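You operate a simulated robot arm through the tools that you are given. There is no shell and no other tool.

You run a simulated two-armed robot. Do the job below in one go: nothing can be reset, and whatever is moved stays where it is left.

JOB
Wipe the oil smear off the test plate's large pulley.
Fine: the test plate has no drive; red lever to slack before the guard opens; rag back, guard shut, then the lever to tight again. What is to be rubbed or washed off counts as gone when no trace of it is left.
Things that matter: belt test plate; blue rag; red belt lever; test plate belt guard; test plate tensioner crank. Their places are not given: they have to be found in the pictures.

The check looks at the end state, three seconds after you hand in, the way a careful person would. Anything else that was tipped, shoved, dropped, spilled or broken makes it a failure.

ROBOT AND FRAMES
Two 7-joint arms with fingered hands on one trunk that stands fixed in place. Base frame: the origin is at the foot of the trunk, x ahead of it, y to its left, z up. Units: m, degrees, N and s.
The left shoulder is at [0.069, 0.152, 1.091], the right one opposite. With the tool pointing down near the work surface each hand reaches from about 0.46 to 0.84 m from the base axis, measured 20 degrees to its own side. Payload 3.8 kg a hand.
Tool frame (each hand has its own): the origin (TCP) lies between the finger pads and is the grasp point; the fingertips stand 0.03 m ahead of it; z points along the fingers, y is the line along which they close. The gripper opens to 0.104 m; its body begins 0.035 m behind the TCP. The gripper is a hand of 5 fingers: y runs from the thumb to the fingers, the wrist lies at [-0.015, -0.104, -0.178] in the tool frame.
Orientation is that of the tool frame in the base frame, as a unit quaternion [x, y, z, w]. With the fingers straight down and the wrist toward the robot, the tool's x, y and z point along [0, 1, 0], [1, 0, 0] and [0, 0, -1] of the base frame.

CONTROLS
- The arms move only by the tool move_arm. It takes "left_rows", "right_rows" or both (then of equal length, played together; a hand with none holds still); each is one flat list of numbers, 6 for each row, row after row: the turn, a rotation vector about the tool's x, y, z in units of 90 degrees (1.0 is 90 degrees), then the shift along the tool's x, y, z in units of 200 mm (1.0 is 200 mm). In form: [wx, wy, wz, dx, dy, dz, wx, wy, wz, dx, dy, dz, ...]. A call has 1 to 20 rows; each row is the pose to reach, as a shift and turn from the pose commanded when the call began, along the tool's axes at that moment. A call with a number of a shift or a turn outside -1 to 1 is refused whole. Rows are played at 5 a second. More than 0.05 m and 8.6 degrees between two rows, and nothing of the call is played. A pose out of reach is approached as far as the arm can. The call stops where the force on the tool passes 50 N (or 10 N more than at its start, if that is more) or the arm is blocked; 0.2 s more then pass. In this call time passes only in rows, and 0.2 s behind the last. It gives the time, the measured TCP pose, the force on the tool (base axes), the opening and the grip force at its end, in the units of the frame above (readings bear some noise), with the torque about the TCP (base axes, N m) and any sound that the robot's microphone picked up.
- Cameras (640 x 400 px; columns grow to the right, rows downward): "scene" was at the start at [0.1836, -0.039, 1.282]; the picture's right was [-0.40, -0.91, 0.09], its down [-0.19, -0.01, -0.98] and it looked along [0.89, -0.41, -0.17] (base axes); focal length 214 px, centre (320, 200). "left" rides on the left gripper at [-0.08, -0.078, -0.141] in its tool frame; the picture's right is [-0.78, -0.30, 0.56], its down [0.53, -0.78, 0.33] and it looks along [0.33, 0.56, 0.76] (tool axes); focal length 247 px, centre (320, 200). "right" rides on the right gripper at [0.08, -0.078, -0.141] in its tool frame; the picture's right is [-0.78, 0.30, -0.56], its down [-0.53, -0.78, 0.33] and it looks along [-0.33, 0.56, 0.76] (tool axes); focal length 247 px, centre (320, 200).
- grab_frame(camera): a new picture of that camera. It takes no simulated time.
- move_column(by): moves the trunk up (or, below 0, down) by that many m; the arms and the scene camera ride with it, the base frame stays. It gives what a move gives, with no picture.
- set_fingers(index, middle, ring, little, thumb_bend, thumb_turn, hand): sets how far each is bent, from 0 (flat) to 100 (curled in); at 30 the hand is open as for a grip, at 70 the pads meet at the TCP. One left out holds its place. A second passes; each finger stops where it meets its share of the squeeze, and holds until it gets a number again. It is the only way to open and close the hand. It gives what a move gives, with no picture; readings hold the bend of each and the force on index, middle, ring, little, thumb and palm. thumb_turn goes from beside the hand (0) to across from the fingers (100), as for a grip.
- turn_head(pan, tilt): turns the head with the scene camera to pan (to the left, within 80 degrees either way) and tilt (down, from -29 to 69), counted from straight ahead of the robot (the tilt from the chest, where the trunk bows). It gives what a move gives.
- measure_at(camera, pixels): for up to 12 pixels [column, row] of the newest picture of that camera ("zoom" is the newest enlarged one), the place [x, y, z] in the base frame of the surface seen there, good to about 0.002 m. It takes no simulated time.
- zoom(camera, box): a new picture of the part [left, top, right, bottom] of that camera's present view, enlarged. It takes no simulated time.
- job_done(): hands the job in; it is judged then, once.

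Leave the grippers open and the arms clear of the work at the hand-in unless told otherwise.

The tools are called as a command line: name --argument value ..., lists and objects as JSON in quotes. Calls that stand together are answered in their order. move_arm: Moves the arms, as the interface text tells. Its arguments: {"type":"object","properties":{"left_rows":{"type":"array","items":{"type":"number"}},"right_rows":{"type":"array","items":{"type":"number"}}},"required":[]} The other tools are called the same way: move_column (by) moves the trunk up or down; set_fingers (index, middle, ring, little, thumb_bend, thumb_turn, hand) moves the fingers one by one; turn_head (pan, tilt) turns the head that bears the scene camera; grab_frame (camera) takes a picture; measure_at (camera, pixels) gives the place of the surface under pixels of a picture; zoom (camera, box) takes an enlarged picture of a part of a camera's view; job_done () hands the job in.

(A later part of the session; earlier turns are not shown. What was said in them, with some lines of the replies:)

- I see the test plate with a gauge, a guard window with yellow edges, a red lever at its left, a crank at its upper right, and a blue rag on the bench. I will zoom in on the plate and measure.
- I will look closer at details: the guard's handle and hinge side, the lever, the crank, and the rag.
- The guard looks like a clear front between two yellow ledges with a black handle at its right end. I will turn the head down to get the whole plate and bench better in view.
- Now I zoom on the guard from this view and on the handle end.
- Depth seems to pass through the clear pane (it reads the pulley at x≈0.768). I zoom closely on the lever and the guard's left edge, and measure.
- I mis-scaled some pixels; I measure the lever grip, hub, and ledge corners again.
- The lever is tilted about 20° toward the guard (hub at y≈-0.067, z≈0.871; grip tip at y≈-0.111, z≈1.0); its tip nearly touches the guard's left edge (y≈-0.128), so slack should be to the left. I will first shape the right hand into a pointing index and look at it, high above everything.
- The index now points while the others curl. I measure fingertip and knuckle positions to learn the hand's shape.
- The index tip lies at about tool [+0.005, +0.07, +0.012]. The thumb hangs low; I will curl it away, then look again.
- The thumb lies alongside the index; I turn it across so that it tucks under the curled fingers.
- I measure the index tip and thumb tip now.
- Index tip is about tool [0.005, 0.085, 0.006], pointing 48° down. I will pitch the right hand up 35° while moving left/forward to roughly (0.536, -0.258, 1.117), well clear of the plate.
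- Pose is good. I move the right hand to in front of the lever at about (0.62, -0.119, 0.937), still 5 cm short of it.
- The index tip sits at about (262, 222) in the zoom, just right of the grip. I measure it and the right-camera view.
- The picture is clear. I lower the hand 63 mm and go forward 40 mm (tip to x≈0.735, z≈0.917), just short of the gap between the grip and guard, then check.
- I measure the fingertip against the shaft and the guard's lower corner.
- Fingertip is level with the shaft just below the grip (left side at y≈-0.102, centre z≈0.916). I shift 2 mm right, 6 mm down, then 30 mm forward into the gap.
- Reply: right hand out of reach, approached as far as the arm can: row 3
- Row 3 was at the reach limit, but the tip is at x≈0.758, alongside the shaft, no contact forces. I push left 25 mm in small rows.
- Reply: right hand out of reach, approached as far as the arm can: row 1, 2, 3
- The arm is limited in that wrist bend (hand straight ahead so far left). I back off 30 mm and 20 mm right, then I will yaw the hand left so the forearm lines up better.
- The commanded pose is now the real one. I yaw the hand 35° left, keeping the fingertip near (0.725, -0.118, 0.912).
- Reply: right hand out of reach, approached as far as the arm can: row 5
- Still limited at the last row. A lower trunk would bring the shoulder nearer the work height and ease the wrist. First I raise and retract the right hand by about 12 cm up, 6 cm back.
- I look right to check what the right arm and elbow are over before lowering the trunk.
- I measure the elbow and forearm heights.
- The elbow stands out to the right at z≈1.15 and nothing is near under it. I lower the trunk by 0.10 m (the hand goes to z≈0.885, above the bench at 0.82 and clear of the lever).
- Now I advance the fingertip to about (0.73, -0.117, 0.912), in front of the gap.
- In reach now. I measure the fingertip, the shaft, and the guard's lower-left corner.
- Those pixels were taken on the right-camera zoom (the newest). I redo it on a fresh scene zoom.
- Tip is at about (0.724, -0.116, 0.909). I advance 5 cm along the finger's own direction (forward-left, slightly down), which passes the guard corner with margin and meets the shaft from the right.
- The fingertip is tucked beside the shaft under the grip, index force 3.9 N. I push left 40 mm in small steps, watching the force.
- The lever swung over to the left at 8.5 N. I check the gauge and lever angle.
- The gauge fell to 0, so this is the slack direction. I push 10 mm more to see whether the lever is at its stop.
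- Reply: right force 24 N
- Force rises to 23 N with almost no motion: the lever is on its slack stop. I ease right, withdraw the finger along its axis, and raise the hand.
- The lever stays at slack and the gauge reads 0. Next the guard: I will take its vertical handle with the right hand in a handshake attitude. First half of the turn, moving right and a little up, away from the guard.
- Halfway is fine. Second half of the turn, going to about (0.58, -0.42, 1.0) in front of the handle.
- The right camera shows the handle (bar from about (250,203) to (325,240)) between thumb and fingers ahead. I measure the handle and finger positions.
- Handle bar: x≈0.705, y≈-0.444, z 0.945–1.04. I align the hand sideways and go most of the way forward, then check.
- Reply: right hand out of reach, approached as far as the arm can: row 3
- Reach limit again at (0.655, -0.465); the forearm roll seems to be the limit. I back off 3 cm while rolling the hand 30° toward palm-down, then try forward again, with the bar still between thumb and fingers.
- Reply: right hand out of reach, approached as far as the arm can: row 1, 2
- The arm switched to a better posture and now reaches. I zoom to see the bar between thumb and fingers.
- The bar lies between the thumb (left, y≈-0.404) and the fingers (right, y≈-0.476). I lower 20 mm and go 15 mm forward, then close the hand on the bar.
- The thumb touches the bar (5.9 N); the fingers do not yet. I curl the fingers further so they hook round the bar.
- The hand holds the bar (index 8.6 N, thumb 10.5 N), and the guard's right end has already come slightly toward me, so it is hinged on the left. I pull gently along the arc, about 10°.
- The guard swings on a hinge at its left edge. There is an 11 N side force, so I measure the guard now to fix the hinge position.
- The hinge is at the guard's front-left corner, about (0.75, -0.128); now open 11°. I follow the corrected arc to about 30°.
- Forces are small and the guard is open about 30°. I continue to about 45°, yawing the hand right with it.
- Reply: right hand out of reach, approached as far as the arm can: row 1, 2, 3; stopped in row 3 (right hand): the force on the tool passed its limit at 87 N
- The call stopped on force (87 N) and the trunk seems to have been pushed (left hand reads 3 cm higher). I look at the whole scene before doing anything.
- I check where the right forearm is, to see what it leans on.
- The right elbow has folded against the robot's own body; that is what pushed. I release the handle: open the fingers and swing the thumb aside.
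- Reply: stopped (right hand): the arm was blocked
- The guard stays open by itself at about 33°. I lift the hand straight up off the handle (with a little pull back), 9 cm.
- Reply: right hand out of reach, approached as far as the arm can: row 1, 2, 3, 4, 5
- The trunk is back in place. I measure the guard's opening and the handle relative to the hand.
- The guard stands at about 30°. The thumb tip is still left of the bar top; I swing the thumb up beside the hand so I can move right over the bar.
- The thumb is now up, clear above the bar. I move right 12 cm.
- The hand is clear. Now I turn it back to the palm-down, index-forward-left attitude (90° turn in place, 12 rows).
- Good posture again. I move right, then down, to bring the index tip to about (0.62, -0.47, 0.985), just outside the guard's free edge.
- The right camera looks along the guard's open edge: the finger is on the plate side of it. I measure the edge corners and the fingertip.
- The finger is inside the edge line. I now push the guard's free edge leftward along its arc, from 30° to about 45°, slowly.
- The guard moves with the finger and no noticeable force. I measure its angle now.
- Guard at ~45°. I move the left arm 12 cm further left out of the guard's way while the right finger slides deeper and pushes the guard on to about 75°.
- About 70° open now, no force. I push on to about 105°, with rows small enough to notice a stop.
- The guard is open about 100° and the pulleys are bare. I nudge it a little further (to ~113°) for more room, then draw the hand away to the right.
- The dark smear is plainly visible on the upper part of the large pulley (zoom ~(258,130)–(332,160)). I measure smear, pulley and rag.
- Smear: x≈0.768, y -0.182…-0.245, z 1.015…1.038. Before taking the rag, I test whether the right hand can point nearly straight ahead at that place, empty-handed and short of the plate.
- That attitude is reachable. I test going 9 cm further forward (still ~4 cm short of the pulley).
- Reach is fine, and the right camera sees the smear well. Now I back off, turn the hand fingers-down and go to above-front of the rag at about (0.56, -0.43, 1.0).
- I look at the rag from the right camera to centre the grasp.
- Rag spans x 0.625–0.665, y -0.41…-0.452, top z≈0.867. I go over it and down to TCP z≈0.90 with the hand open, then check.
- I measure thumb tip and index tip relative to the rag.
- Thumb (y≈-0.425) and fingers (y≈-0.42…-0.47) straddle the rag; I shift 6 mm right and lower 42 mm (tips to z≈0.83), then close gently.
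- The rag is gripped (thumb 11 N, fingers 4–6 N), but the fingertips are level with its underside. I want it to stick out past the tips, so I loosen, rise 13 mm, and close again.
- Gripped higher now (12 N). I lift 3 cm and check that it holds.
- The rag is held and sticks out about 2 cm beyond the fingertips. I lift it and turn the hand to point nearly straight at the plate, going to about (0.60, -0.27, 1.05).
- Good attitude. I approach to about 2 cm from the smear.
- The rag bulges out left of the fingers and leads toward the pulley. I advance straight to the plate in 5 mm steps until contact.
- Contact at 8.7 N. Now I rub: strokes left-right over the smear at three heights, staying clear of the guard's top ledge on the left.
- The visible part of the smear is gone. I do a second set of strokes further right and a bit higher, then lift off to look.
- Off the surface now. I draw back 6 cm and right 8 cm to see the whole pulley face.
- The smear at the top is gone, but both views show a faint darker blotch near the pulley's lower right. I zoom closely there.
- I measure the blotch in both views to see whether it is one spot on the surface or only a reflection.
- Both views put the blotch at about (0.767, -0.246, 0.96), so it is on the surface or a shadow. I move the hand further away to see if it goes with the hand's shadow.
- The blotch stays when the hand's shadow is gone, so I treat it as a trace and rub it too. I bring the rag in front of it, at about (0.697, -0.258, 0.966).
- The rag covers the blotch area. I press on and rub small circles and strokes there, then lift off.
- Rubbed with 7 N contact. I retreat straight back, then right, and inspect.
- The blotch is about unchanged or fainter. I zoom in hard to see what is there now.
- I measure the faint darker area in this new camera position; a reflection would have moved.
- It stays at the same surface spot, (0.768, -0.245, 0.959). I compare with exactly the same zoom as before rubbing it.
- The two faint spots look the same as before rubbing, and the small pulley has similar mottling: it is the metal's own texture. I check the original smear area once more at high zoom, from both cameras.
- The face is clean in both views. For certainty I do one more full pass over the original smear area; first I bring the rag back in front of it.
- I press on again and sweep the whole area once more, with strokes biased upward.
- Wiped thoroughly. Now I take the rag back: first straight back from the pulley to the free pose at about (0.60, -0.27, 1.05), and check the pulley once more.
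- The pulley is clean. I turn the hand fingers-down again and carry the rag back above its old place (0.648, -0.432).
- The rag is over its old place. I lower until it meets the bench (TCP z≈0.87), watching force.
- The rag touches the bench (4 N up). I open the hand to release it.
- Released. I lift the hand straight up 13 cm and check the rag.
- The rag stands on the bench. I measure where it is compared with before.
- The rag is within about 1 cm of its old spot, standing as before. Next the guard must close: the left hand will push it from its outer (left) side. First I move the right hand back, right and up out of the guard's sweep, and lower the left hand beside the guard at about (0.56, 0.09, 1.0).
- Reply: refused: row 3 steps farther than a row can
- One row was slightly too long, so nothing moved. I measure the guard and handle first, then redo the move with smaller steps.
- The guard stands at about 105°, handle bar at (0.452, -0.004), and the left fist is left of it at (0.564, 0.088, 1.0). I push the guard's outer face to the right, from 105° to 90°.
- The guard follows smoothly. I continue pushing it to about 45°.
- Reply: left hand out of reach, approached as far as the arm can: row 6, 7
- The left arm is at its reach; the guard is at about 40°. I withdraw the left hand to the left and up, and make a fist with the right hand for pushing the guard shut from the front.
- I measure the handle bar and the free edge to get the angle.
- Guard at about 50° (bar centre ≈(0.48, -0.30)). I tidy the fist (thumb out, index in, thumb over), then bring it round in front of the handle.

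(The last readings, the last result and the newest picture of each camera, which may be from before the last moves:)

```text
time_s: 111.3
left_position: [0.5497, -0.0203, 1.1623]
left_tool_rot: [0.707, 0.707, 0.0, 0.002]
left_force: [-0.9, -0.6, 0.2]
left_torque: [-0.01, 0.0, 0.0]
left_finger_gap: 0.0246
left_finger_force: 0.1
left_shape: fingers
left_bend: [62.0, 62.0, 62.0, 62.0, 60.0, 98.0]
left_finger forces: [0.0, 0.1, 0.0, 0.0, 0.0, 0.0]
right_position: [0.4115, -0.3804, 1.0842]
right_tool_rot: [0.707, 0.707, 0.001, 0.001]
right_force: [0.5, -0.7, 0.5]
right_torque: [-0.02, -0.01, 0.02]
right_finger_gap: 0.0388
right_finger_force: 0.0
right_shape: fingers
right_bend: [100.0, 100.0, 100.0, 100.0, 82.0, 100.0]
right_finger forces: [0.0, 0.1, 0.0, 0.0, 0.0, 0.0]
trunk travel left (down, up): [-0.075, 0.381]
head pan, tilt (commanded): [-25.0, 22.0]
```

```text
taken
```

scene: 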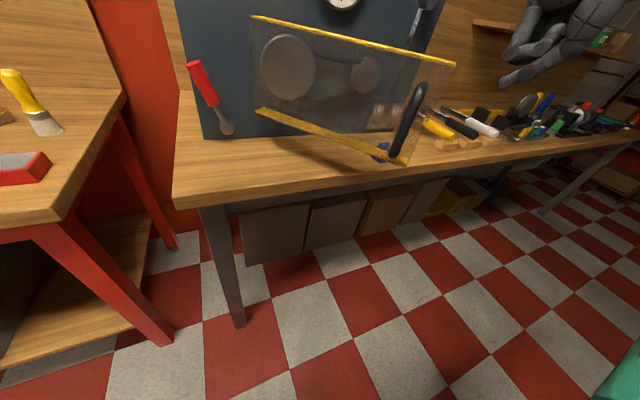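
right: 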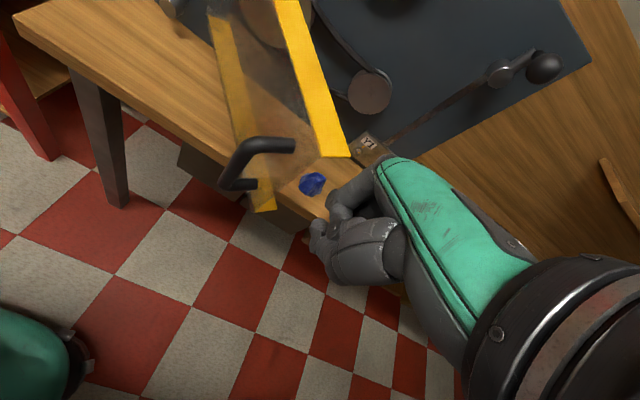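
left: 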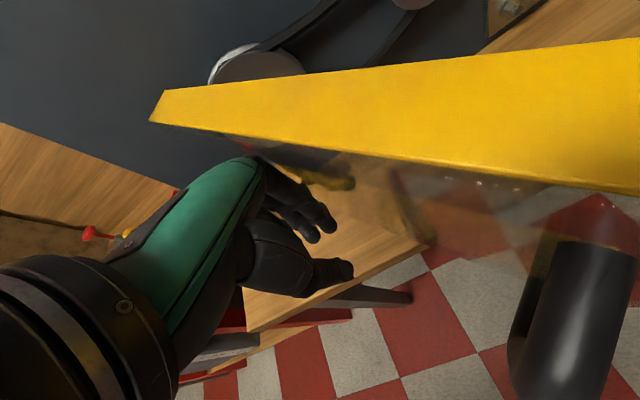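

The fist is in front. I slide it left to y≈-0.275 and then lower to z≈0.955, in front of the handle bar.

move_arm --right_rows '[0, 0, 0, 0.18, -0.03, 0, 0, 0, 0, 0.36, -0.04, 0, 0, 0, 0, 0.525, -0.04, 0, 0, 0, 0, 0.525, -0.04, 0.16, 0, 0, 0, 0.525, -0.04, 0.32, 0, 0, 0, 0.525, -0.04, 0.48, 0, 0, 0, 0.525, -0.04, 0.64]'

grab_frame --camera "scene"

grab_frame --camera "right"

```text
time_s: 112.9
left_position: [0.5501, -0.0216, 1.1628]
left_tool_rot: [0.707, 0.708, 0.0, 0.002]
left_force: [0.4, -0.2, 0.6]
left_torque: [-0.02, 0.0, 0.02]
left_finger_gap: 0.0239
left_finger_force: 0.1
left_shape: fingers
left_bend: [62.0, 62.0, 62.0, 62.0, 60.0, 98.0]
left_finger forces: [0.0, 0.0, 0.0, 0.0, 0.1, 0.0]
right_position: [0.4015, -0.2759, 0.9546]
right_tool_rot: [0.707, 0.707, 0.001, 0.0]
right_force: [-0.7, 0.7, -0.1]
right_torque: [0.01, -0.01, 0.02]
right_finger_gap: 0.0384
right_finger_force: 0.0
right_shape: fingers
right_bend: [100.0, 100.0, 100.0, 100.0, 82.0, 100.0]
right_finger forces: [0.0, 0.1, 0.0, 0.1, 0.1, 0.0]
trunk travel left (down, up): [-0.075, 0.381]
head pan, tilt (commanded): [-25.0, 22.0]
```

```text
taken
```

scene: 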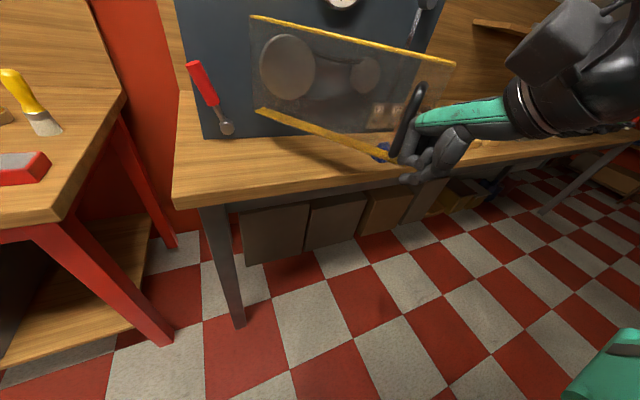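

```text
taken
```

right: 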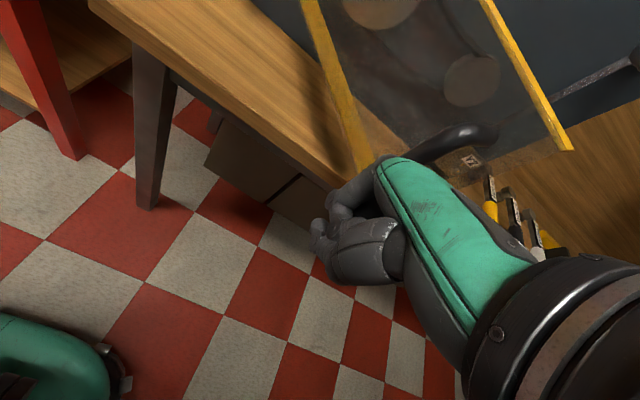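

The fist is just in front of the bar. I push the bar along its closing arc to about 14°.

move_arm --right_rows '[0, 0, 0, -0.005, 0.08, 0, 0, 0, 0, -0.005, 0.1525, 0, 0, 0, 0, -0.115, 0.235, 0, 0, 0, 0, -0.225, 0.3175, 0, 0, 0, 0, -0.32, 0.42, 0, 0, 0, 0, -0.415, 0.5225, 0, 0, 0, 0, -0.49, 0.64, 0, 0, 0, 0, -0.5675, 0.7575, 0, 0, 0, 0, -0.61, 0.835, 0, 0, 0, 0, -0.6385, 0.9075, 0]'

grab_frame --camera "scene"

grab_frame --camera "right"

```text
time_s: 115.1
left_position: [0.5509, -0.0199, 1.1629]
left_tool_rot: [0.706, 0.708, -0.001, 0.001]
left_force: [0.0, -0.4, 0.5]
left_torque: [-0.01, 0.02, 0.02]
left_finger_gap: 0.024
left_finger_force: 0.1
left_shape: fingers
left_bend: [62.0, 62.0, 62.0, 62.0, 60.0, 98.0]
left_finger forces: [0.0, 0.0, 0.0, 0.1, 0.0, 0.0]
right_position: [0.5847, -0.4058, 0.9543]
right_tool_rot: [0.707, 0.707, 0.001, 0.0]
right_force: [-0.2, 0.2, -0.3]
right_torque: [-0.01, 0.02, 0.0]
right_finger_gap: 0.0386
right_finger_force: 0.1
right_shape: fingers
right_bend: [100.0, 100.0, 100.0, 100.0, 82.0, 100.0]
right_finger forces: [0.0, 0.1, 0.0, 0.0, 0.0, 0.0]
trunk travel left (down, up): [-0.075, 0.381]
head pan, tilt (commanded): [-25.0, 22.0]
```

```text
taken
```

scene: 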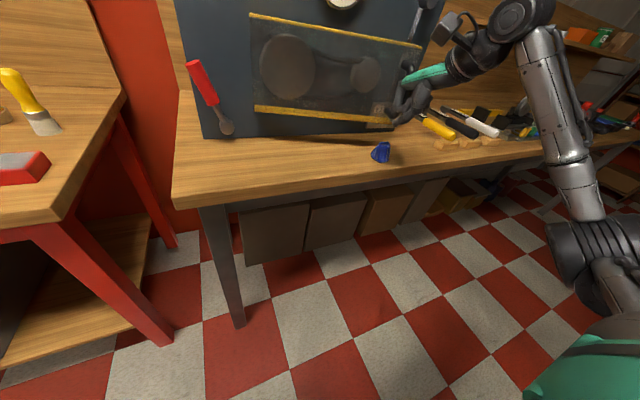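

```text
taken
```

right: 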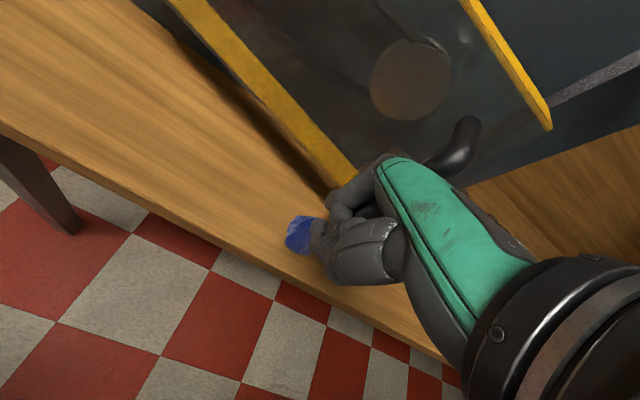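

Nearly shut. I push the rest of the way until the guard meets the plate.

move_arm --right_rows '[0, 0, 0, -0.03, 0.1, 0, 0, 0, 0, -0.05, 0.2, 0, 0, 0, 0, -0.07, 0.28, 0, 0, 0, 0, -0.08, 0.33, 0, 0, 0, 0, -0.09, 0.365, 0]'

grab_frame --camera "scene"

zoom --camera "scene" --box '[230, 0, 450, 150]'

measure_at --camera "zoom" --pixels '[[62, 45], [60, 38], [540, 120], [535, 112], [300, 85], [70, 310], [480, 340]]'

```text
time_s: 116.3
left_position: [0.5504, -0.0223, 1.1624]
left_tool_rot: [0.706, 0.708, -0.001, 0.002]
left_force: [0.0, 0.6, -0.1]
left_torque: [0.0, 0.0, 0.0]
left_finger_gap: 0.024
left_finger_force: 0.1
left_shape: fingers
left_bend: [62.0, 62.0, 62.0, 62.0, 60.0, 98.0]
left_finger forces: [0.0, 0.0, 0.0, 0.1, 0.0, 0.1]
right_position: [0.6598, -0.4213, 0.9548]
right_tool_rot: [0.707, 0.707, 0.0, 0.001]
right_force: [0.4, -0.8, 0.1]
right_torque: [0.01, -0.03, 0.0]
right_finger_gap: 0.0386
right_finger_force: 0.2
right_shape: fingers
right_bend: [100.0, 100.0, 100.0, 100.0, 82.0, 100.0]
right_finger forces: [0.0, 0.0, 0.1, 0.0, 0.0, 0.0]
trunk travel left (down, up): [-0.075, 0.381]
head pan, tilt (commanded): [-25.0, 22.0]
```

```text
taken
```

scene: 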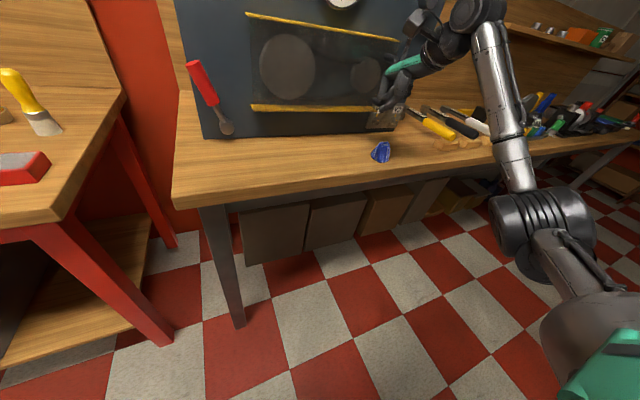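

```text
2.67 times, centred on (340, 75) of scene
```

zoom: 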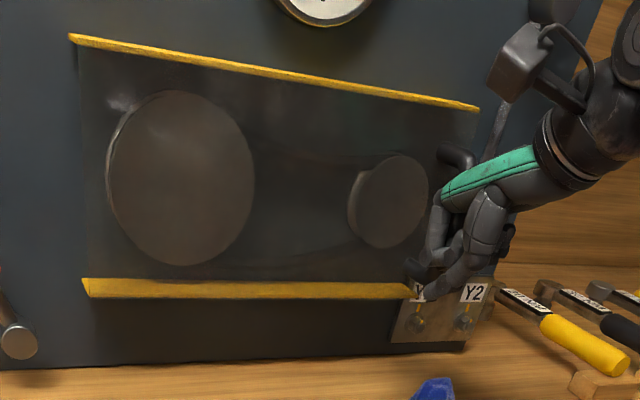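

```text
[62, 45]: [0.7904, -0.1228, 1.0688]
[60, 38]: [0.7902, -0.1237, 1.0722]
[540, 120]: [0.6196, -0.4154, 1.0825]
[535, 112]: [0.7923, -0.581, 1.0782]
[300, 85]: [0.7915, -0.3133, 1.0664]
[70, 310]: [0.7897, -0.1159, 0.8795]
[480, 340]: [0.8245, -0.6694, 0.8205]
```

The guard looks about shut, with no force yet. I push a bit more and measure the ledge corners.

move_arm --right_rows '[0, 0, 0, -0.005, 0.03, 0, 0, 0, 0, -0.01, 0.06, 0, 0, 0, 0, -0.01, 0.085, 0]'

zoom --camera "scene" --box '[230, 0, 450, 150]'

measure_at --camera "zoom" --pixels '[[76, 42], [72, 36], [474, 109], [470, 104], [300, 78], [88, 295], [85, 283], [400, 293], [440, 160], [445, 150]]'

```text
time_s: 117.0
left_position: [0.5436, -0.0201, 1.1665]
left_tool_rot: [0.706, 0.708, 0.001, 0.004]
left_force: [0.0, -0.2, 0.2]
left_torque: [0.03, 0.05, -0.04]
left_finger_gap: 0.0238
left_finger_force: 0.0
left_shape: fingers
left_bend: [62.0, 62.0, 62.0, 62.0, 60.0, 98.0]
left_finger forces: [0.0, 0.0, 0.1, 0.0, 0.1, 0.0]
right_position: [0.6645, -0.4228, 0.955]
right_tool_rot: [0.705, 0.709, -0.004, -0.006]
right_force: [-44.3, 7.9, -6.5]
right_torque: [-0.35, -2.37, -0.63]
right_finger_gap: 0.0385
right_finger_force: 27.1
right_shape: fingers
right_bend: [100.0, 100.0, 100.0, 100.0, 82.0, 100.0]
right_finger forces: [0.1, 26.1, 28.6, 0.0, 0.0, 0.0]
trunk travel left (down, up): [-0.075, 0.381]
head pan, tilt (commanded): [-25.0, 22.0]
stopped in row 3 (right hand): the force on the tool passed its limit at 58 N (the readings are from after the stop); the commanded pose is now the measured one
```

```text
2.67 times, centred on (340, 75) of scene
```

zoom: 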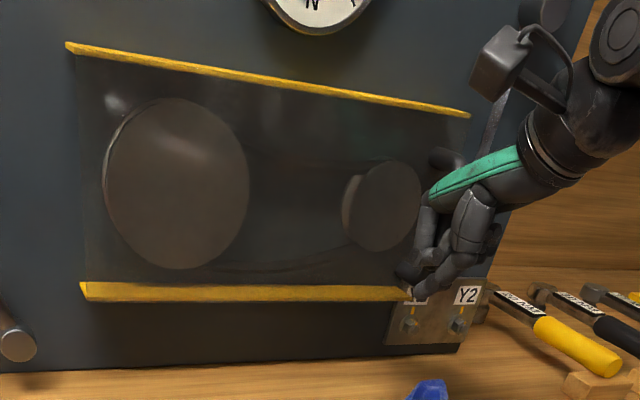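

```text
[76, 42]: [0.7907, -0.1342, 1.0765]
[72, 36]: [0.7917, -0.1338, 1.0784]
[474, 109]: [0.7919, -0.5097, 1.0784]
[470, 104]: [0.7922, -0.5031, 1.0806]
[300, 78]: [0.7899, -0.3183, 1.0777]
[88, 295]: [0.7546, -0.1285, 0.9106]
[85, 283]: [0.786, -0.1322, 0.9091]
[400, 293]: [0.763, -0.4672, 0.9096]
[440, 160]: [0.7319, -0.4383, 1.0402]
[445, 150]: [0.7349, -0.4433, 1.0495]
```

The guard is hard against its stop (44 N), so it is shut. I ease the right fist back 8 cm and lift it a little, then look.

move_arm --right_rows '[0, 0, 0, 0, -0.1, 0, 0, 0, 0, 0, -0.25, 0, 0, 0, 0, -0.1, -0.4, -0.1, 0, 0, 0, -0.25, -0.55, -0.2, 0, 0, 0, -0.4, -0.65, -0.3]'

set_fingers --hand "left" --index 10 --middle 100 --ring 100 --little 100 --thumb_bend 30

set_fingers --hand "left" --thumb_bend 90 --thumb_turn 100

turn_head --pan -15 --tilt 15

grab_frame --camera "scene"

zoom --camera "scene" --box '[200, 20, 440, 200]'

```text
time_s: 118.2
left_position: [0.551, -0.0207, 1.1639]
left_tool_rot: [0.706, 0.708, -0.001, 0.002]
left_force: [-0.2, -0.2, 0.1]
left_torque: [-0.03, -0.02, -0.01]
left_finger_gap: 0.0241
left_finger_force: 0.0
left_shape: fingers
left_bend: [62.0, 62.0, 62.0, 62.0, 60.0, 98.0]
left_finger forces: [0.0, 0.0, 0.0, 0.0, 0.0, 0.0]
right_position: [0.5394, -0.5036, 1.0152]
right_tool_rot: [0.705, 0.709, -0.004, -0.004]
right_force: [-0.3, 0.2, -0.4]
right_torque: [0.02, 0.0, -0.01]
right_finger_gap: 0.0388
right_finger_force: 0.3
right_shape: fingers
right_bend: [100.0, 100.0, 100.0, 100.0, 82.0, 100.0]
right_finger forces: [0.0, 0.0, 0.1, 0.0, 0.0, 0.0]
trunk travel left (down, up): [-0.075, 0.381]
head pan, tilt (commanded): [-25.0, 22.0]
```

```text
time_s: 119.2
left_position: [0.5506, -0.0213, 1.1634]
left_tool_rot: [0.705, 0.709, 0.0, 0.002]
left_force: [-0.6, -0.4, -0.1]
left_torque: [0.0, -0.01, 0.02]
left_finger_gap: 0.1307
left_finger_force: 0.1
left_shape: fingers
left_bend: [10.0, 100.0, 100.0, 100.0, 30.0, 98.0]
left_finger forces: [0.1, 0.0, 0.0, 0.1, 0.1, 0.0]
right_position: [0.5408, -0.5064, 1.0143]
right_tool_rot: [0.705, 0.709, -0.005, -0.005]
right_force: [0.1, -0.1, -0.4]
right_torque: [-0.03, -0.02, 0.02]
right_finger_gap: 0.0387
right_finger_force: 0.0
right_shape: fingers
right_bend: [100.0, 100.0, 100.0, 100.0, 82.0, 100.0]
right_finger forces: [0.0, 0.0, 0.0, 0.0, 0.0, 0.1]
trunk travel left (down, up): [-0.075, 0.381]
head pan, tilt (commanded): [-25.0, 22.0]
```

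```text
time_s: 120.2
left_position: [0.5498, -0.0211, 1.1644]
left_tool_rot: [0.706, 0.708, -0.001, 0.002]
left_force: [1.1, -0.2, 0.0]
left_torque: [0.0, 0.01, -0.01]
left_finger_gap: 0.0456
left_finger_force: 0.0
left_shape: fingers
left_bend: [10.0, 100.0, 100.0, 100.0, 90.0, 100.0]
left_finger forces: [0.0, 0.0, 0.0, 0.0, 0.0, 0.1]
right_position: [0.5409, -0.5039, 1.0146]
right_tool_rot: [0.705, 0.709, -0.005, -0.005]
right_force: [0.6, 0.3, -0.3]
right_torque: [0.0, 0.04, 0.02]
right_finger_gap: 0.0386
right_finger_force: 0.1
right_shape: fingers
right_bend: [100.0, 100.0, 100.0, 100.0, 82.0, 100.0]
right_finger forces: [0.1, 0.1, 0.0, 0.0, 0.0, 0.0]
trunk travel left (down, up): [-0.075, 0.381]
head pan, tilt (commanded): [-25.0, 22.0]
```

```text
time_s: 120.9
left_position: [0.5504, -0.0213, 1.162]
left_tool_rot: [0.706, 0.708, 0.0, 0.002]
left_force: [-0.4, -0.3, 0.6]
left_torque: [0.02, 0.03, -0.01]
left_finger_gap: 0.0463
left_finger_force: 0.0
left_shape: fingers
left_bend: [10.0, 100.0, 100.0, 100.0, 90.0, 100.0]
left_finger forces: [0.1, 0.0, 0.0, 0.0, 0.0, 0.0]
right_position: [0.5407, -0.5048, 1.0146]
right_tool_rot: [0.705, 0.709, -0.004, -0.006]
right_force: [0.2, -0.2, 0.1]
right_torque: [-0.02, -0.01, -0.03]
right_finger_gap: 0.0386
right_finger_force: 0.0
right_shape: fingers
right_bend: [100.0, 100.0, 100.0, 100.0, 82.0, 100.0]
right_finger forces: [0.0, 0.0, 0.1, 0.1, 0.1, 0.0]
trunk travel left (down, up): [-0.075, 0.381]
head pan, tilt (commanded): [-15.0, 15.0]
```

```text
taken
```

scene: 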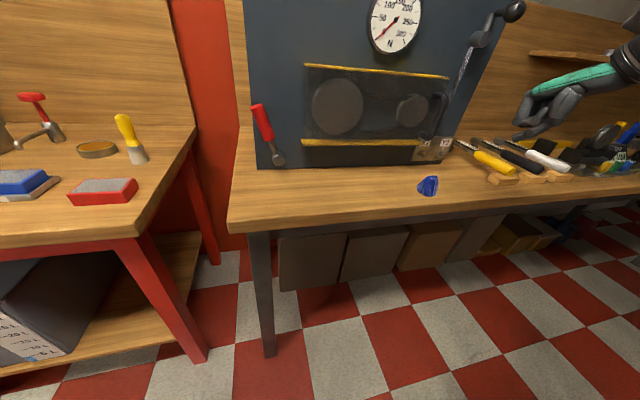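

```text
2.22 times, centred on (320, 110) of scene
```

zoom: 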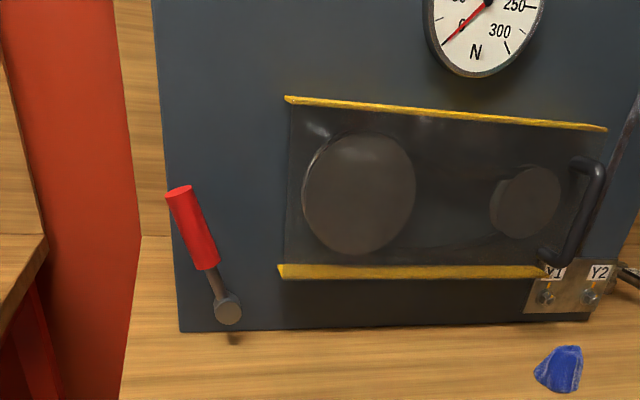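

The guard is shut and the lever leans left (slack). I measure the lever and the guard's corners.

measure_at --camera "zoom" --pixels '[[180, 191], [190, 215], [196, 235], [205, 260], [217, 284], [228, 308], [288, 99], [286, 275], [602, 129], [600, 127], [540, 272], [598, 180]]'

```text
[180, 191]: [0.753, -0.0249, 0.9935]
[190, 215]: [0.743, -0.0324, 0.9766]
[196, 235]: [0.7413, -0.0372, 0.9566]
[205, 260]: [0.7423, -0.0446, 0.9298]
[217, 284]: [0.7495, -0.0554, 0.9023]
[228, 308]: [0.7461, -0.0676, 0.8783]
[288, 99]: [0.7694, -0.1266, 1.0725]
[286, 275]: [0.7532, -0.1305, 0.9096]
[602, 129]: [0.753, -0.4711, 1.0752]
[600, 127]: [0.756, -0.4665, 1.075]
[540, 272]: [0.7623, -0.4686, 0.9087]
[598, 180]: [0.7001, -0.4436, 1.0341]
```

Guard corners match the shut state (right end back at x≈0.753). Lever: hub (y -0.067, z 0.874), grip tip (y -0.025, z 0.994). I check heights of the things on the left table before turning the left hand to point at the lever.

measure_at --camera "scene" --pixels '[[122, 118], [135, 150], [95, 190], [35, 97], [97, 148], [165, 170], [30, 180]]'

move_arm --left_rows '[-0.0461, -0.0191, 0.0605, 0.1006, 0.0438, 0.1013, -0.0922, -0.0382, 0.121, 0.2013, 0.0875, 0.2025, -0.1383, -0.0573, 0.1815, 0.3019, 0.1313, 0.3038, -0.1845, -0.0764, 0.242, 0.4025, 0.175, 0.405, -0.2306, -0.0955, 0.3024, 0.5031, 0.2188, 0.5063, -0.2767, -0.1146, 0.3629, 0.6038, 0.2625, 0.6075, -0.3228, -0.1337, 0.4234, 0.7044, 0.3063, 0.7088, -0.3689, -0.1528, 0.4839, 0.805, 0.35, 0.81]'

grab_frame --camera "scene"

grab_frame --camera "left"

```text
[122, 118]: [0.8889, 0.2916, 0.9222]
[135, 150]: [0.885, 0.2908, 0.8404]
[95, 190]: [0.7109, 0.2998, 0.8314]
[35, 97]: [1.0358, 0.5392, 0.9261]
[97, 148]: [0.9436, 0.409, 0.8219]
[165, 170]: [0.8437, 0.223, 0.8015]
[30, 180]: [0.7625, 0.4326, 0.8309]
```

```text
time_s: 122.7
left_position: [0.621, 0.1445, 1.0028]
left_tool_rot: [0.88, 0.366, 0.116, 0.28]
left_force: [0.2, 0.0, -0.6]
left_torque: [0.02, 0.0, -0.05]
left_finger_gap: 0.0461
left_finger_force: 0.1
left_shape: fingers
left_bend: [10.0, 100.0, 100.0, 100.0, 90.0, 100.0]
left_finger forces: [0.0, 0.0, 0.0, 0.0, 0.0, 0.1]
right_position: [0.5407, -0.5039, 1.0141]
right_tool_rot: [0.705, 0.709, -0.005, -0.005]
right_force: [-0.2, -0.8, 0.4]
right_torque: [0.0, 0.01, -0.01]
right_finger_gap: 0.039
right_finger_force: 0.0
right_shape: fingers
right_bend: [100.0, 100.0, 100.0, 100.0, 82.0, 100.0]
right_finger forces: [0.1, 0.0, 0.0, 0.0, 0.0, 0.0]
trunk travel left (down, up): [-0.075, 0.381]
head pan, tilt (commanded): [-15.0, 15.0]
```

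```text
taken
```

scene: 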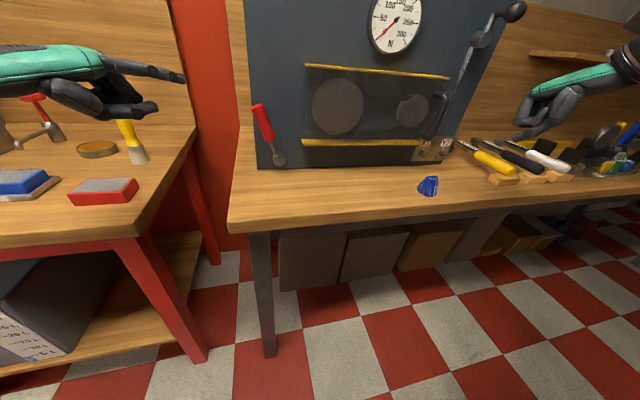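

```text
taken
```

left: 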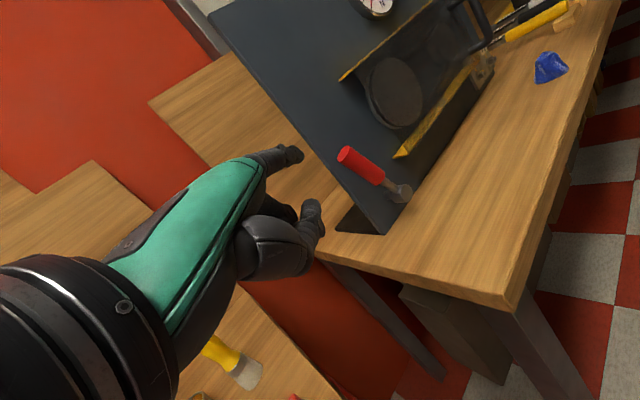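

The left index points at the lever. I measure its tip.

measure_at --camera "scene" --pixels '[[183, 77], [175, 75], [160, 72], [152, 108], [140, 110]]'

measure_at --camera "left" --pixels '[[297, 155], [285, 155], [310, 205], [345, 157], [375, 175], [400, 195]]'

```text
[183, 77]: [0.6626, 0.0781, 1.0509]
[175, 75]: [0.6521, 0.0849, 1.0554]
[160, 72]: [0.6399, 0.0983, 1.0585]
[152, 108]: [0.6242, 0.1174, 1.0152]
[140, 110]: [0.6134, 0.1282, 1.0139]
```

```text
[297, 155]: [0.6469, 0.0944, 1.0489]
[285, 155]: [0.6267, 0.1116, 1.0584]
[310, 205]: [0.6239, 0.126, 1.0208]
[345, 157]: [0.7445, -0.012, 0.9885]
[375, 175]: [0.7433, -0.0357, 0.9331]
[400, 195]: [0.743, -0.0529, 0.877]
```

Tip at about (0.668, 0.078, 1.044). I bring it down and forward along its own direction to just left of the grip, stopping about 3 cm short.

move_arm --left_rows '[0, 0, 0, 0.0335, -0.0535, 0.2135, 0, 0, 0, 0.067, -0.107, 0.427, 0, 0, 0, 0.0663, 0.0277, 0.5223, 0, 0, 0, 0.0657, 0.1623, 0.6177]'

grab_frame --camera "scene"

zoom --camera "scene" --box '[180, 70, 320, 190]'

measure_at --camera "zoom" --pixels '[[250, 160], [255, 150], [240, 160], [220, 155], [200, 150], [300, 130]]'

```text
time_s: 123.7
left_position: [0.6991, 0.0814, 0.9138]
left_tool_rot: [0.88, 0.365, 0.115, 0.28]
left_force: [-0.5, -0.1, 0.5]
left_torque: [-0.01, 0.04, 0.01]
left_finger_gap: 0.0459
left_finger_force: 0.2
left_shape: fingers
left_bend: [10.0, 100.0, 100.0, 100.0, 90.0, 100.0]
left_finger forces: [0.0, 0.0, 0.0, 0.0, 0.1, 0.0]
right_position: [0.5404, -0.504, 1.0138]
right_tool_rot: [0.705, 0.709, -0.004, -0.005]
right_force: [-0.5, 0.1, -1.2]
right_torque: [0.0, 0.02, 0.01]
right_finger_gap: 0.0386
right_finger_force: 0.0
right_shape: fingers
right_bend: [100.0, 100.0, 100.0, 100.0, 82.0, 100.0]
right_finger forces: [0.1, 0.0, 0.0, 0.0, 0.0, 0.0]
trunk travel left (down, up): [-0.075, 0.381]
head pan, tilt (commanded): [-15.0, 15.0]
```

```text
taken
```

scene: 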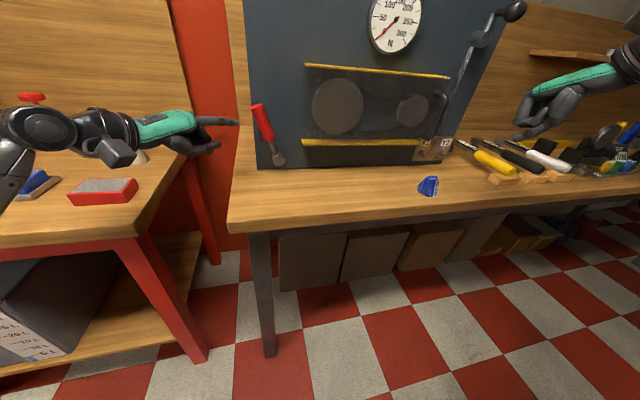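

```text
3.33 times, centred on (250, 130) of scene
```

zoom: 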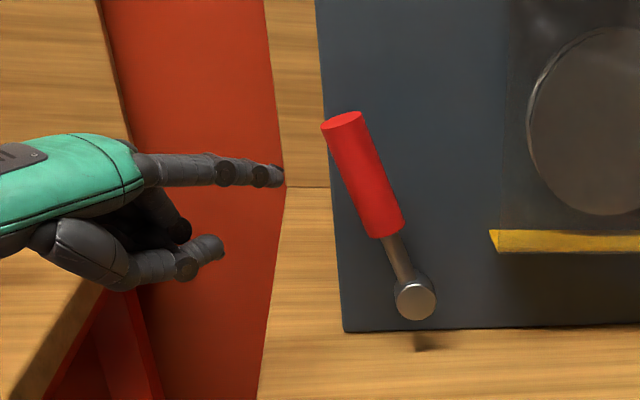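

```text
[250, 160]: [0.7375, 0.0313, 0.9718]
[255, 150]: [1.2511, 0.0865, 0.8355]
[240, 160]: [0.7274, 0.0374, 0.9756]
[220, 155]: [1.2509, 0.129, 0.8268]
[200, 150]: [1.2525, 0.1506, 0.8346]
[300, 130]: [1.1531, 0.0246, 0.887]
```

The fingertip is about 5 cm left of the grip at the right height. I go in beside the grip and push right, first 45 mm.

move_arm --left_rows '[0, 0, 0, 0.0067, 0.1385, 0.0613, 0, 0, 0, -0.0465, 0.1817, 0.0919, 0, 0, 0, -0.0997, 0.2249, 0.1225, 0, 0, 0, -0.1529, 0.2681, 0.1531]'

zoom --camera "scene" --box '[180, 70, 320, 190]'

```text
time_s: 124.7
left_position: [0.7211, 0.0169, 0.9235]
left_tool_rot: [0.88, 0.367, 0.116, 0.28]
left_force: [1.4, 3.6, 2.0]
left_torque: [-0.22, 0.01, 0.22]
left_finger_gap: 0.0473
left_finger_force: 1.5
left_shape: fingers
left_bend: [9.0, 100.0, 100.0, 100.0, 90.0, 100.0]
left_finger forces: [2.9, 0.1, 0.1, 0.0, 0.1, 0.1]
right_position: [0.5406, -0.5042, 1.0142]
right_tool_rot: [0.705, 0.709, -0.004, -0.006]
right_force: [0.2, 0.4, 0.7]
right_torque: [-0.01, -0.01, 0.03]
right_finger_gap: 0.0383
right_finger_force: 0.1
right_shape: fingers
right_bend: [100.0, 100.0, 100.0, 100.0, 82.0, 100.0]
right_finger forces: [0.0, 0.1, 0.0, 0.0, 0.1, 0.1]
trunk travel left (down, up): [-0.075, 0.381]
head pan, tilt (commanded): [-15.0, 15.0]
```

```text
3.33 times, centred on (250, 130) of scene
```

zoom: 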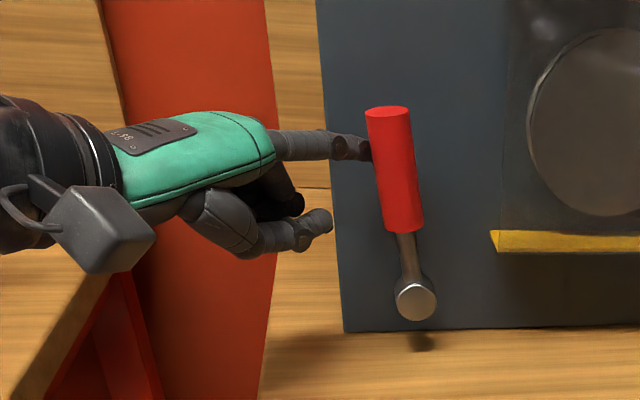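

The lever moves easily (3.6 N) and is near upright. I keep pushing right toward the tight stop.

move_arm --left_rows '[0, 0, 0, -0.0532, 0.0432, 0.0306, 0, 0, 0, -0.1064, 0.0864, 0.0612, 0, 0, 0, -0.1596, 0.1296, 0.0918]'

zoom --camera "scene" --box '[200, 0, 440, 190]'

```text
time_s: 125.5
left_position: [0.7217, -0.0299, 0.9232]
left_tool_rot: [0.88, 0.367, 0.115, 0.279]
left_force: [1.9, 2.3, 1.8]
left_torque: [-0.12, 0.1, 0.24]
left_finger_gap: 0.0468
left_finger_force: 2.0
left_shape: fingers
left_bend: [10.0, 100.0, 100.0, 100.0, 90.0, 100.0]
left_finger forces: [3.1, 0.0, 0.1, 0.0, 0.1, 0.1]
right_position: [0.5412, -0.505, 1.0144]
right_tool_rot: [0.705, 0.709, -0.005, -0.005]
right_force: [0.9, 0.5, -0.4]
right_torque: [-0.03, 0.01, 0.0]
right_finger_gap: 0.0387
right_finger_force: 0.1
right_shape: fingers
right_bend: [100.0, 100.0, 100.0, 100.0, 82.0, 100.0]
right_finger forces: [0.1, 0.1, 0.1, 0.0, 0.0, 0.0]
trunk travel left (down, up): [-0.075, 0.381]
head pan, tilt (commanded): [-15.0, 15.0]
```

```text
2.11 times, centred on (320, 95) of scene
```

zoom: 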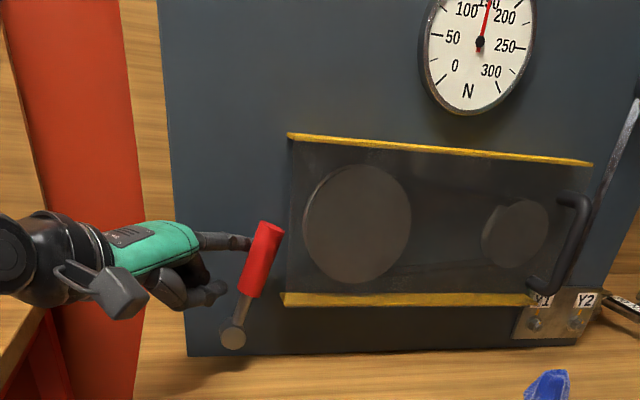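

The gauge is back at about 150 N and the lever leans right. I push slightly more to make sure it is on its tight stop.

move_arm --left_rows '[0, 0, 0, -0.025, 0.02, 0.0143, 0, 0, 0, -0.05, 0.04, 0.0287]'

zoom --camera "scene" --box '[200, 0, 440, 190]'

measure_at --camera "zoom" --pixels '[[270, 228], [262, 262], [250, 290], [232, 337]]'

```text
time_s: 126.1
left_position: [0.7231, -0.0406, 0.9247]
left_tool_rot: [0.879, 0.369, 0.117, 0.28]
left_force: [2.1, 11.8, 2.0]
left_torque: [-0.65, 0.0, 0.58]
left_finger_gap: 0.0456
left_finger_force: 5.0
left_shape: fingers
left_bend: [10.0, 100.0, 100.0, 100.0, 90.0, 100.0]
left_finger forces: [10.1, 0.0, 0.0, 0.0, 0.1, 0.0]
right_position: [0.5411, -0.5016, 1.0156]
right_tool_rot: [0.705, 0.709, -0.004, -0.005]
right_force: [0.1, -0.4, 0.1]
right_torque: [0.02, 0.01, 0.05]
right_finger_gap: 0.0387
right_finger_force: 0.0
right_shape: fingers
right_bend: [100.0, 100.0, 100.0, 100.0, 82.0, 100.0]
right_finger forces: [0.0, 0.0, 0.0, 0.0, 0.0, 0.0]
trunk travel left (down, up): [-0.075, 0.381]
head pan, tilt (commanded): [-15.0, 15.0]
```

```text
2.11 times, centred on (320, 95) of scene
```

zoom: 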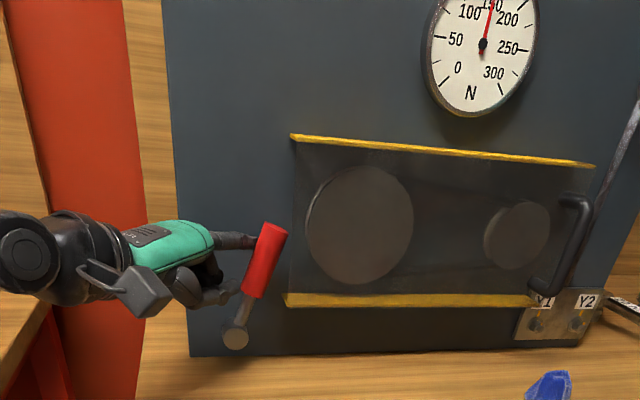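

```text
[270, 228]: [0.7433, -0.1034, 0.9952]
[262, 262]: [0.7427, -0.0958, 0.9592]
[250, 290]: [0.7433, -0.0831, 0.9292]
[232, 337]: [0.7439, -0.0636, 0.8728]
```

The lever matches its original tight position (y≈-0.096 at z≈0.959) and the gauge shows 150 N. I withdraw the left finger left, back and up.

move_arm --left_rows '[0, 0, 0, 0.053, -0.043, -0.031, 0, 0, 0, 0.1064, -0.0864, -0.0612, 0, 0, 0, 0.1064, -0.19, -0.135, 0, 0, 0, 0.1064, -0.29, -0.21, 0, 0, 0, 0.1064, -0.39, -0.28, 0, 0, 0, 0.1064, -0.4944, -0.35, 0, 0, 0, 0.1064, -0.4, -0.49, 0, 0, 0, 0.1064, -0.3, -0.63, 0, 0, 0, 0.1064, -0.22, -0.75]'

grab_frame --camera "scene"

zoom --camera "scene" --box '[220, 0, 460, 190]'

```text
time_s: 128.1
left_position: [0.6454, 0.0578, 1.0203]
left_tool_rot: [0.88, 0.366, 0.115, 0.279]
left_force: [-1.0, 1.5, -0.6]
left_torque: [0.01, 0.02, 0.02]
left_finger_gap: 0.0457
left_finger_force: 0.1
left_shape: fingers
left_bend: [10.0, 100.0, 100.0, 100.0, 90.0, 100.0]
left_finger forces: [0.1, 0.0, 0.0, 0.1, 0.0, 0.0]
right_position: [0.5414, -0.5045, 1.0142]
right_tool_rot: [0.705, 0.709, -0.003, -0.004]
right_force: [0.2, 0.0, -0.4]
right_torque: [0.01, 0.02, 0.03]
right_finger_gap: 0.0389
right_finger_force: 0.2
right_shape: fingers
right_bend: [100.0, 100.0, 100.0, 100.0, 82.0, 100.0]
right_finger forces: [0.1, 0.0, 0.0, 0.0, 0.0, 0.0]
trunk travel left (down, up): [-0.075, 0.381]
head pan, tilt (commanded): [-15.0, 15.0]
```

```text
taken
```

scene: 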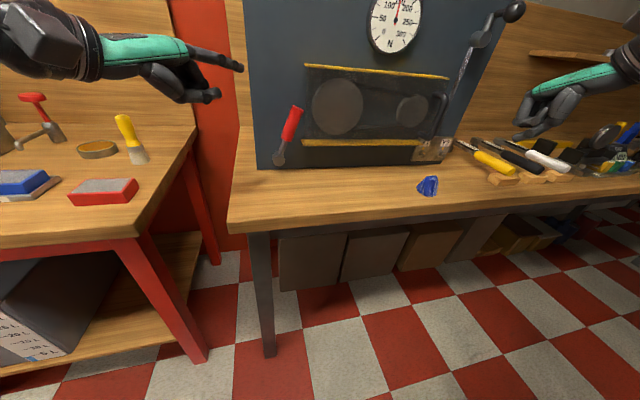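

```text
2.11 times, centred on (340, 95) of scene
```

zoom: 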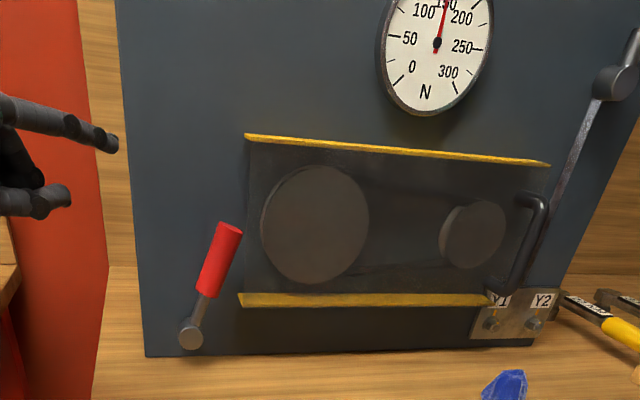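

Lever tight, gauge 150 N, guard shut, pulley clean. I draw both arms back and up, clear of the work.

move_arm --left_rows '[0, 0, 0, -0.0279, -0.0809, -0.1307, 0, 0, 0, -0.0558, -0.1618, -0.2614, 0, 0, 0, -0.0836, -0.2427, -0.3921, 0, 0, 0, -0.1115, -0.3236, -0.5228, 0, 0, 0, -0.1394, -0.4045, -0.6535]' --right_rows '[0, 0, 0, 0, -0.1, -0.1, 0, 0, 0, 0, -0.2, -0.2, 0, 0, 0, 0, -0.3, -0.3, 0, 0, 0, 0, -0.4, -0.4, 0, 0, 0, 0, -0.5, -0.5]'

set_fingers --hand "left" --index 30 --middle 30 --ring 30 --little 30 --thumb_bend 30 --thumb_turn 98

set_fingers --hand "right" --index 30 --middle 30 --ring 30 --little 30 --thumb_bend 30 --thumb_turn 98

turn_head --pan -25 --tilt 12

grab_frame --camera "scene"

zoom --camera "scene" --box '[180, 40, 440, 230]'

```text
time_s: 129.3
left_position: [0.527, 0.1392, 1.0837]
left_tool_rot: [0.88, 0.365, 0.116, 0.28]
left_force: [-0.3, 0.4, -0.1]
left_torque: [0.0, -0.04, 0.03]
left_finger_gap: 0.046
left_finger_force: 0.0
left_shape: fingers
left_bend: [10.0, 100.0, 100.0, 100.0, 90.0, 100.0]
left_finger forces: [0.0, 0.0, 0.0, 0.0, 0.0, 0.0]
right_position: [0.4423, -0.5027, 1.117]
right_tool_rot: [0.706, 0.709, -0.004, -0.005]
right_force: [-0.2, 0.2, 0.7]
right_torque: [0.02, 0.01, 0.02]
right_finger_gap: 0.0386
right_finger_force: 0.0
right_shape: fingers
right_bend: [100.0, 100.0, 100.0, 100.0, 82.0, 100.0]
right_finger forces: [0.1, 0.1, 0.0, 0.0, 0.0, 0.0]
trunk travel left (down, up): [-0.075, 0.381]
head pan, tilt (commanded): [-15.0, 15.0]
```

```text
time_s: 130.3
left_position: [0.5291, 0.1385, 1.0833]
left_tool_rot: [0.88, 0.366, 0.116, 0.28]
left_force: [-0.2, -0.5, -0.7]
left_torque: [-0.02, 0.03, -0.01]
left_finger_gap: 0.1031
left_finger_force: 0.0
left_shape: fingers
left_bend: [30.0, 30.0, 30.0, 30.0, 30.0, 96.0]
left_finger forces: [0.1, 0.0, 0.1, 0.1, 0.1, 0.1]
right_position: [0.4437, -0.5031, 1.1154]
right_tool_rot: [0.705, 0.709, -0.005, -0.006]
right_force: [0.3, 0.1, 0.1]
right_torque: [0.0, 0.02, -0.02]
right_finger_gap: 0.0386
right_finger_force: 0.0
right_shape: fingers
right_bend: [100.0, 100.0, 100.0, 100.0, 82.0, 100.0]
right_finger forces: [0.0, 0.0, 0.0, 0.0, 0.0, 0.1]
trunk travel left (down, up): [-0.075, 0.381]
head pan, tilt (commanded): [-15.0, 15.0]
```

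```text
time_s: 131.3
left_position: [0.5306, 0.1374, 1.0824]
left_tool_rot: [0.88, 0.366, 0.115, 0.279]
left_force: [-0.1, -0.3, -0.1]
left_torque: [-0.01, 0.02, 0.01]
left_finger_gap: 0.1031
left_finger_force: 0.0
left_shape: fingers
left_bend: [30.0, 30.0, 30.0, 30.0, 30.0, 96.0]
left_finger forces: [0.0, 0.0, 0.0, 0.1, 0.0, 0.0]
right_position: [0.4429, -0.5028, 1.1175]
right_tool_rot: [0.705, 0.709, -0.005, -0.006]
right_force: [-0.5, 0.2, -0.4]
right_torque: [-0.01, -0.07, 0.0]
right_finger_gap: 0.1027
right_finger_force: 0.0
right_shape: fingers
right_bend: [30.0, 30.0, 30.0, 30.0, 30.0, 96.0]
right_finger forces: [0.1, 0.0, 0.0, 0.0, 0.1, 0.0]
trunk travel left (down, up): [-0.075, 0.381]
head pan, tilt (commanded): [-15.0, 15.0]
```

```text
time_s: 132.1
left_position: [0.5299, 0.1389, 1.0832]
left_tool_rot: [0.88, 0.366, 0.115, 0.28]
left_force: [-0.1, 0.3, -0.4]
left_torque: [0.03, -0.03, 0.0]
left_finger_gap: 0.1035
left_finger_force: 0.2
left_shape: fingers
left_bend: [30.0, 30.0, 30.0, 30.0, 30.0, 96.0]
left_finger forces: [0.0, 0.1, 0.0, 0.0, 0.1, 0.0]
right_position: [0.4434, -0.503, 1.1167]
right_tool_rot: [0.706, 0.708, -0.005, -0.005]
right_force: [-0.3, 0.4, 0.8]
right_torque: [-0.02, 0.0, 0.01]
right_finger_gap: 0.1032
right_finger_force: 0.0
right_shape: fingers
right_bend: [30.0, 30.0, 30.0, 30.0, 30.0, 96.0]
right_finger forces: [0.1, 0.0, 0.1, 0.1, 0.0, 0.0]
trunk travel left (down, up): [-0.075, 0.381]
head pan, tilt (commanded): [-25.0, 12.0]
```

```text
taken
```

scene: 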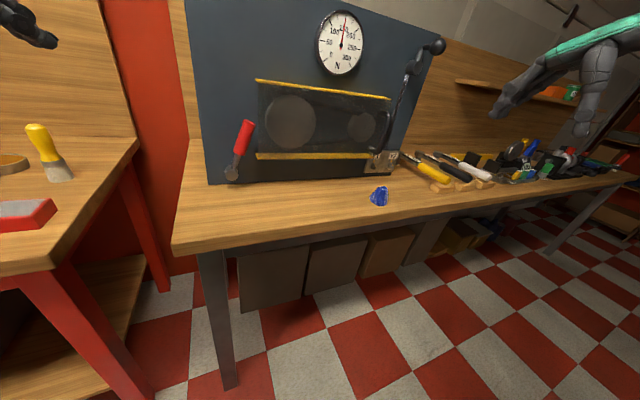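

```text
2.11 times, centred on (310, 135) of scene
```

zoom: 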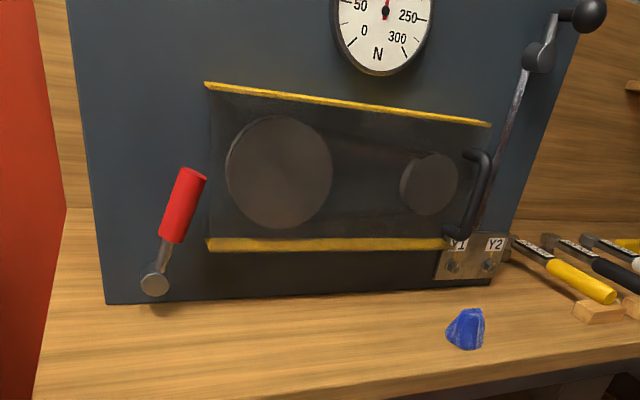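

Everything looks in order. I do a last measurement of guard, lever, rag and crank, and a close look at the gauge and pulley.

measure_at --camera "zoom" --pixels '[[208, 86], [488, 125], [209, 247], [440, 245], [192, 175], [178, 215], [154, 283], [465, 325], [470, 315], [590, 15], [475, 200]]'

zoom --camera "scene" --box '[300, 0, 450, 80]'

zoom --camera "scene" --box '[250, 75, 350, 165]'

```text
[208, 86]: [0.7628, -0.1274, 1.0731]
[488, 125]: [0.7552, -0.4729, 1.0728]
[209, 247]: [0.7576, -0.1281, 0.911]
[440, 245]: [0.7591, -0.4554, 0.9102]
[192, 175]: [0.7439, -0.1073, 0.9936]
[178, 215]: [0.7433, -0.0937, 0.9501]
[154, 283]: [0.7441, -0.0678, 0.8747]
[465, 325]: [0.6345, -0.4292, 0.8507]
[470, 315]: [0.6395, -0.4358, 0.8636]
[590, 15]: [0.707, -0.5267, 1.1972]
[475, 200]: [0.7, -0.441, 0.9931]
```

```text
4.27 times, centred on (375, 40) of scene
```

zoom: 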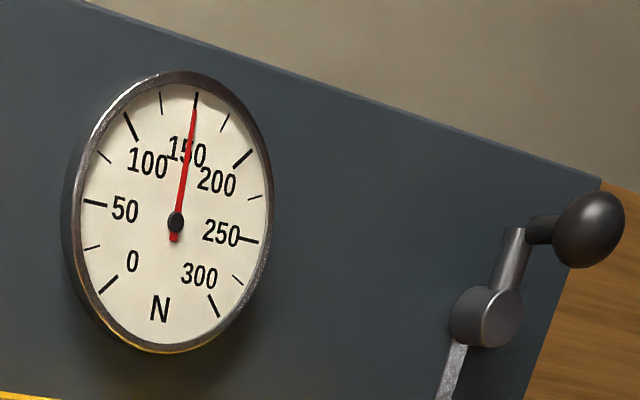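

```text
4.44 times, centred on (300, 120) of scene
```

zoom: 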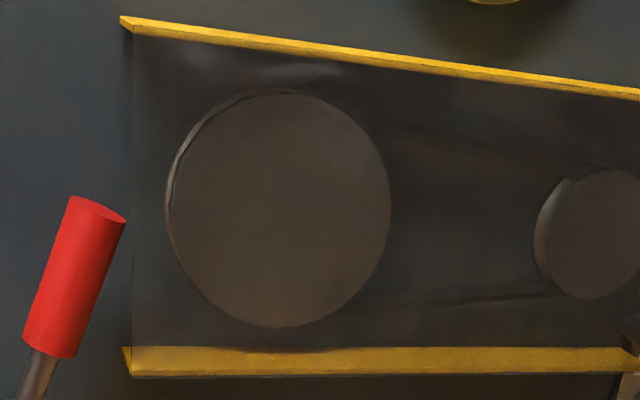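

The gauge reads 150 N as at the start. The guard is shut with its handle back at x≈0.70, and the lever is tight. The rag is back within about 1 cm of its old spot, the crank is untouched and the pulley is clean. Both hands are open and clear, so I hand in.

job_done

```text
The job is handed in.
```

The oil smear is off the large pulley, and high zoom from two cameras shows no trace of it. The job is handed in; I don't have the check's verdict.

| Item | State at hand-in |
|---|---|
| Red lever | Went to slack before the guard opened (gauge fell to 0); back to tight at the end |
| Gauge | 150 N, the same as at the start |
| Guard | Shut, with its corners and handle measuring where they did at the start |
| Blue rag | Standing on the bench, about 1 cm from its old spot |
| Tensioner crank | Not touched |
| Hands | Both open, both arms drawn back and up |

- **Overload:** while I was pulling the guard open, the right elbow folded against the robot's own body and the arm stopped at 87 N on the tool. I let go of the handle, the trunk came back to its place, and I saw no damage or displacement afterwards.
- **Faint mottling:** a dull patch is still visible low on the right of the large pulley. Rubbing did not change it, and the small pulley has similar marks, so I took it for the metal's own texture rather than oil.
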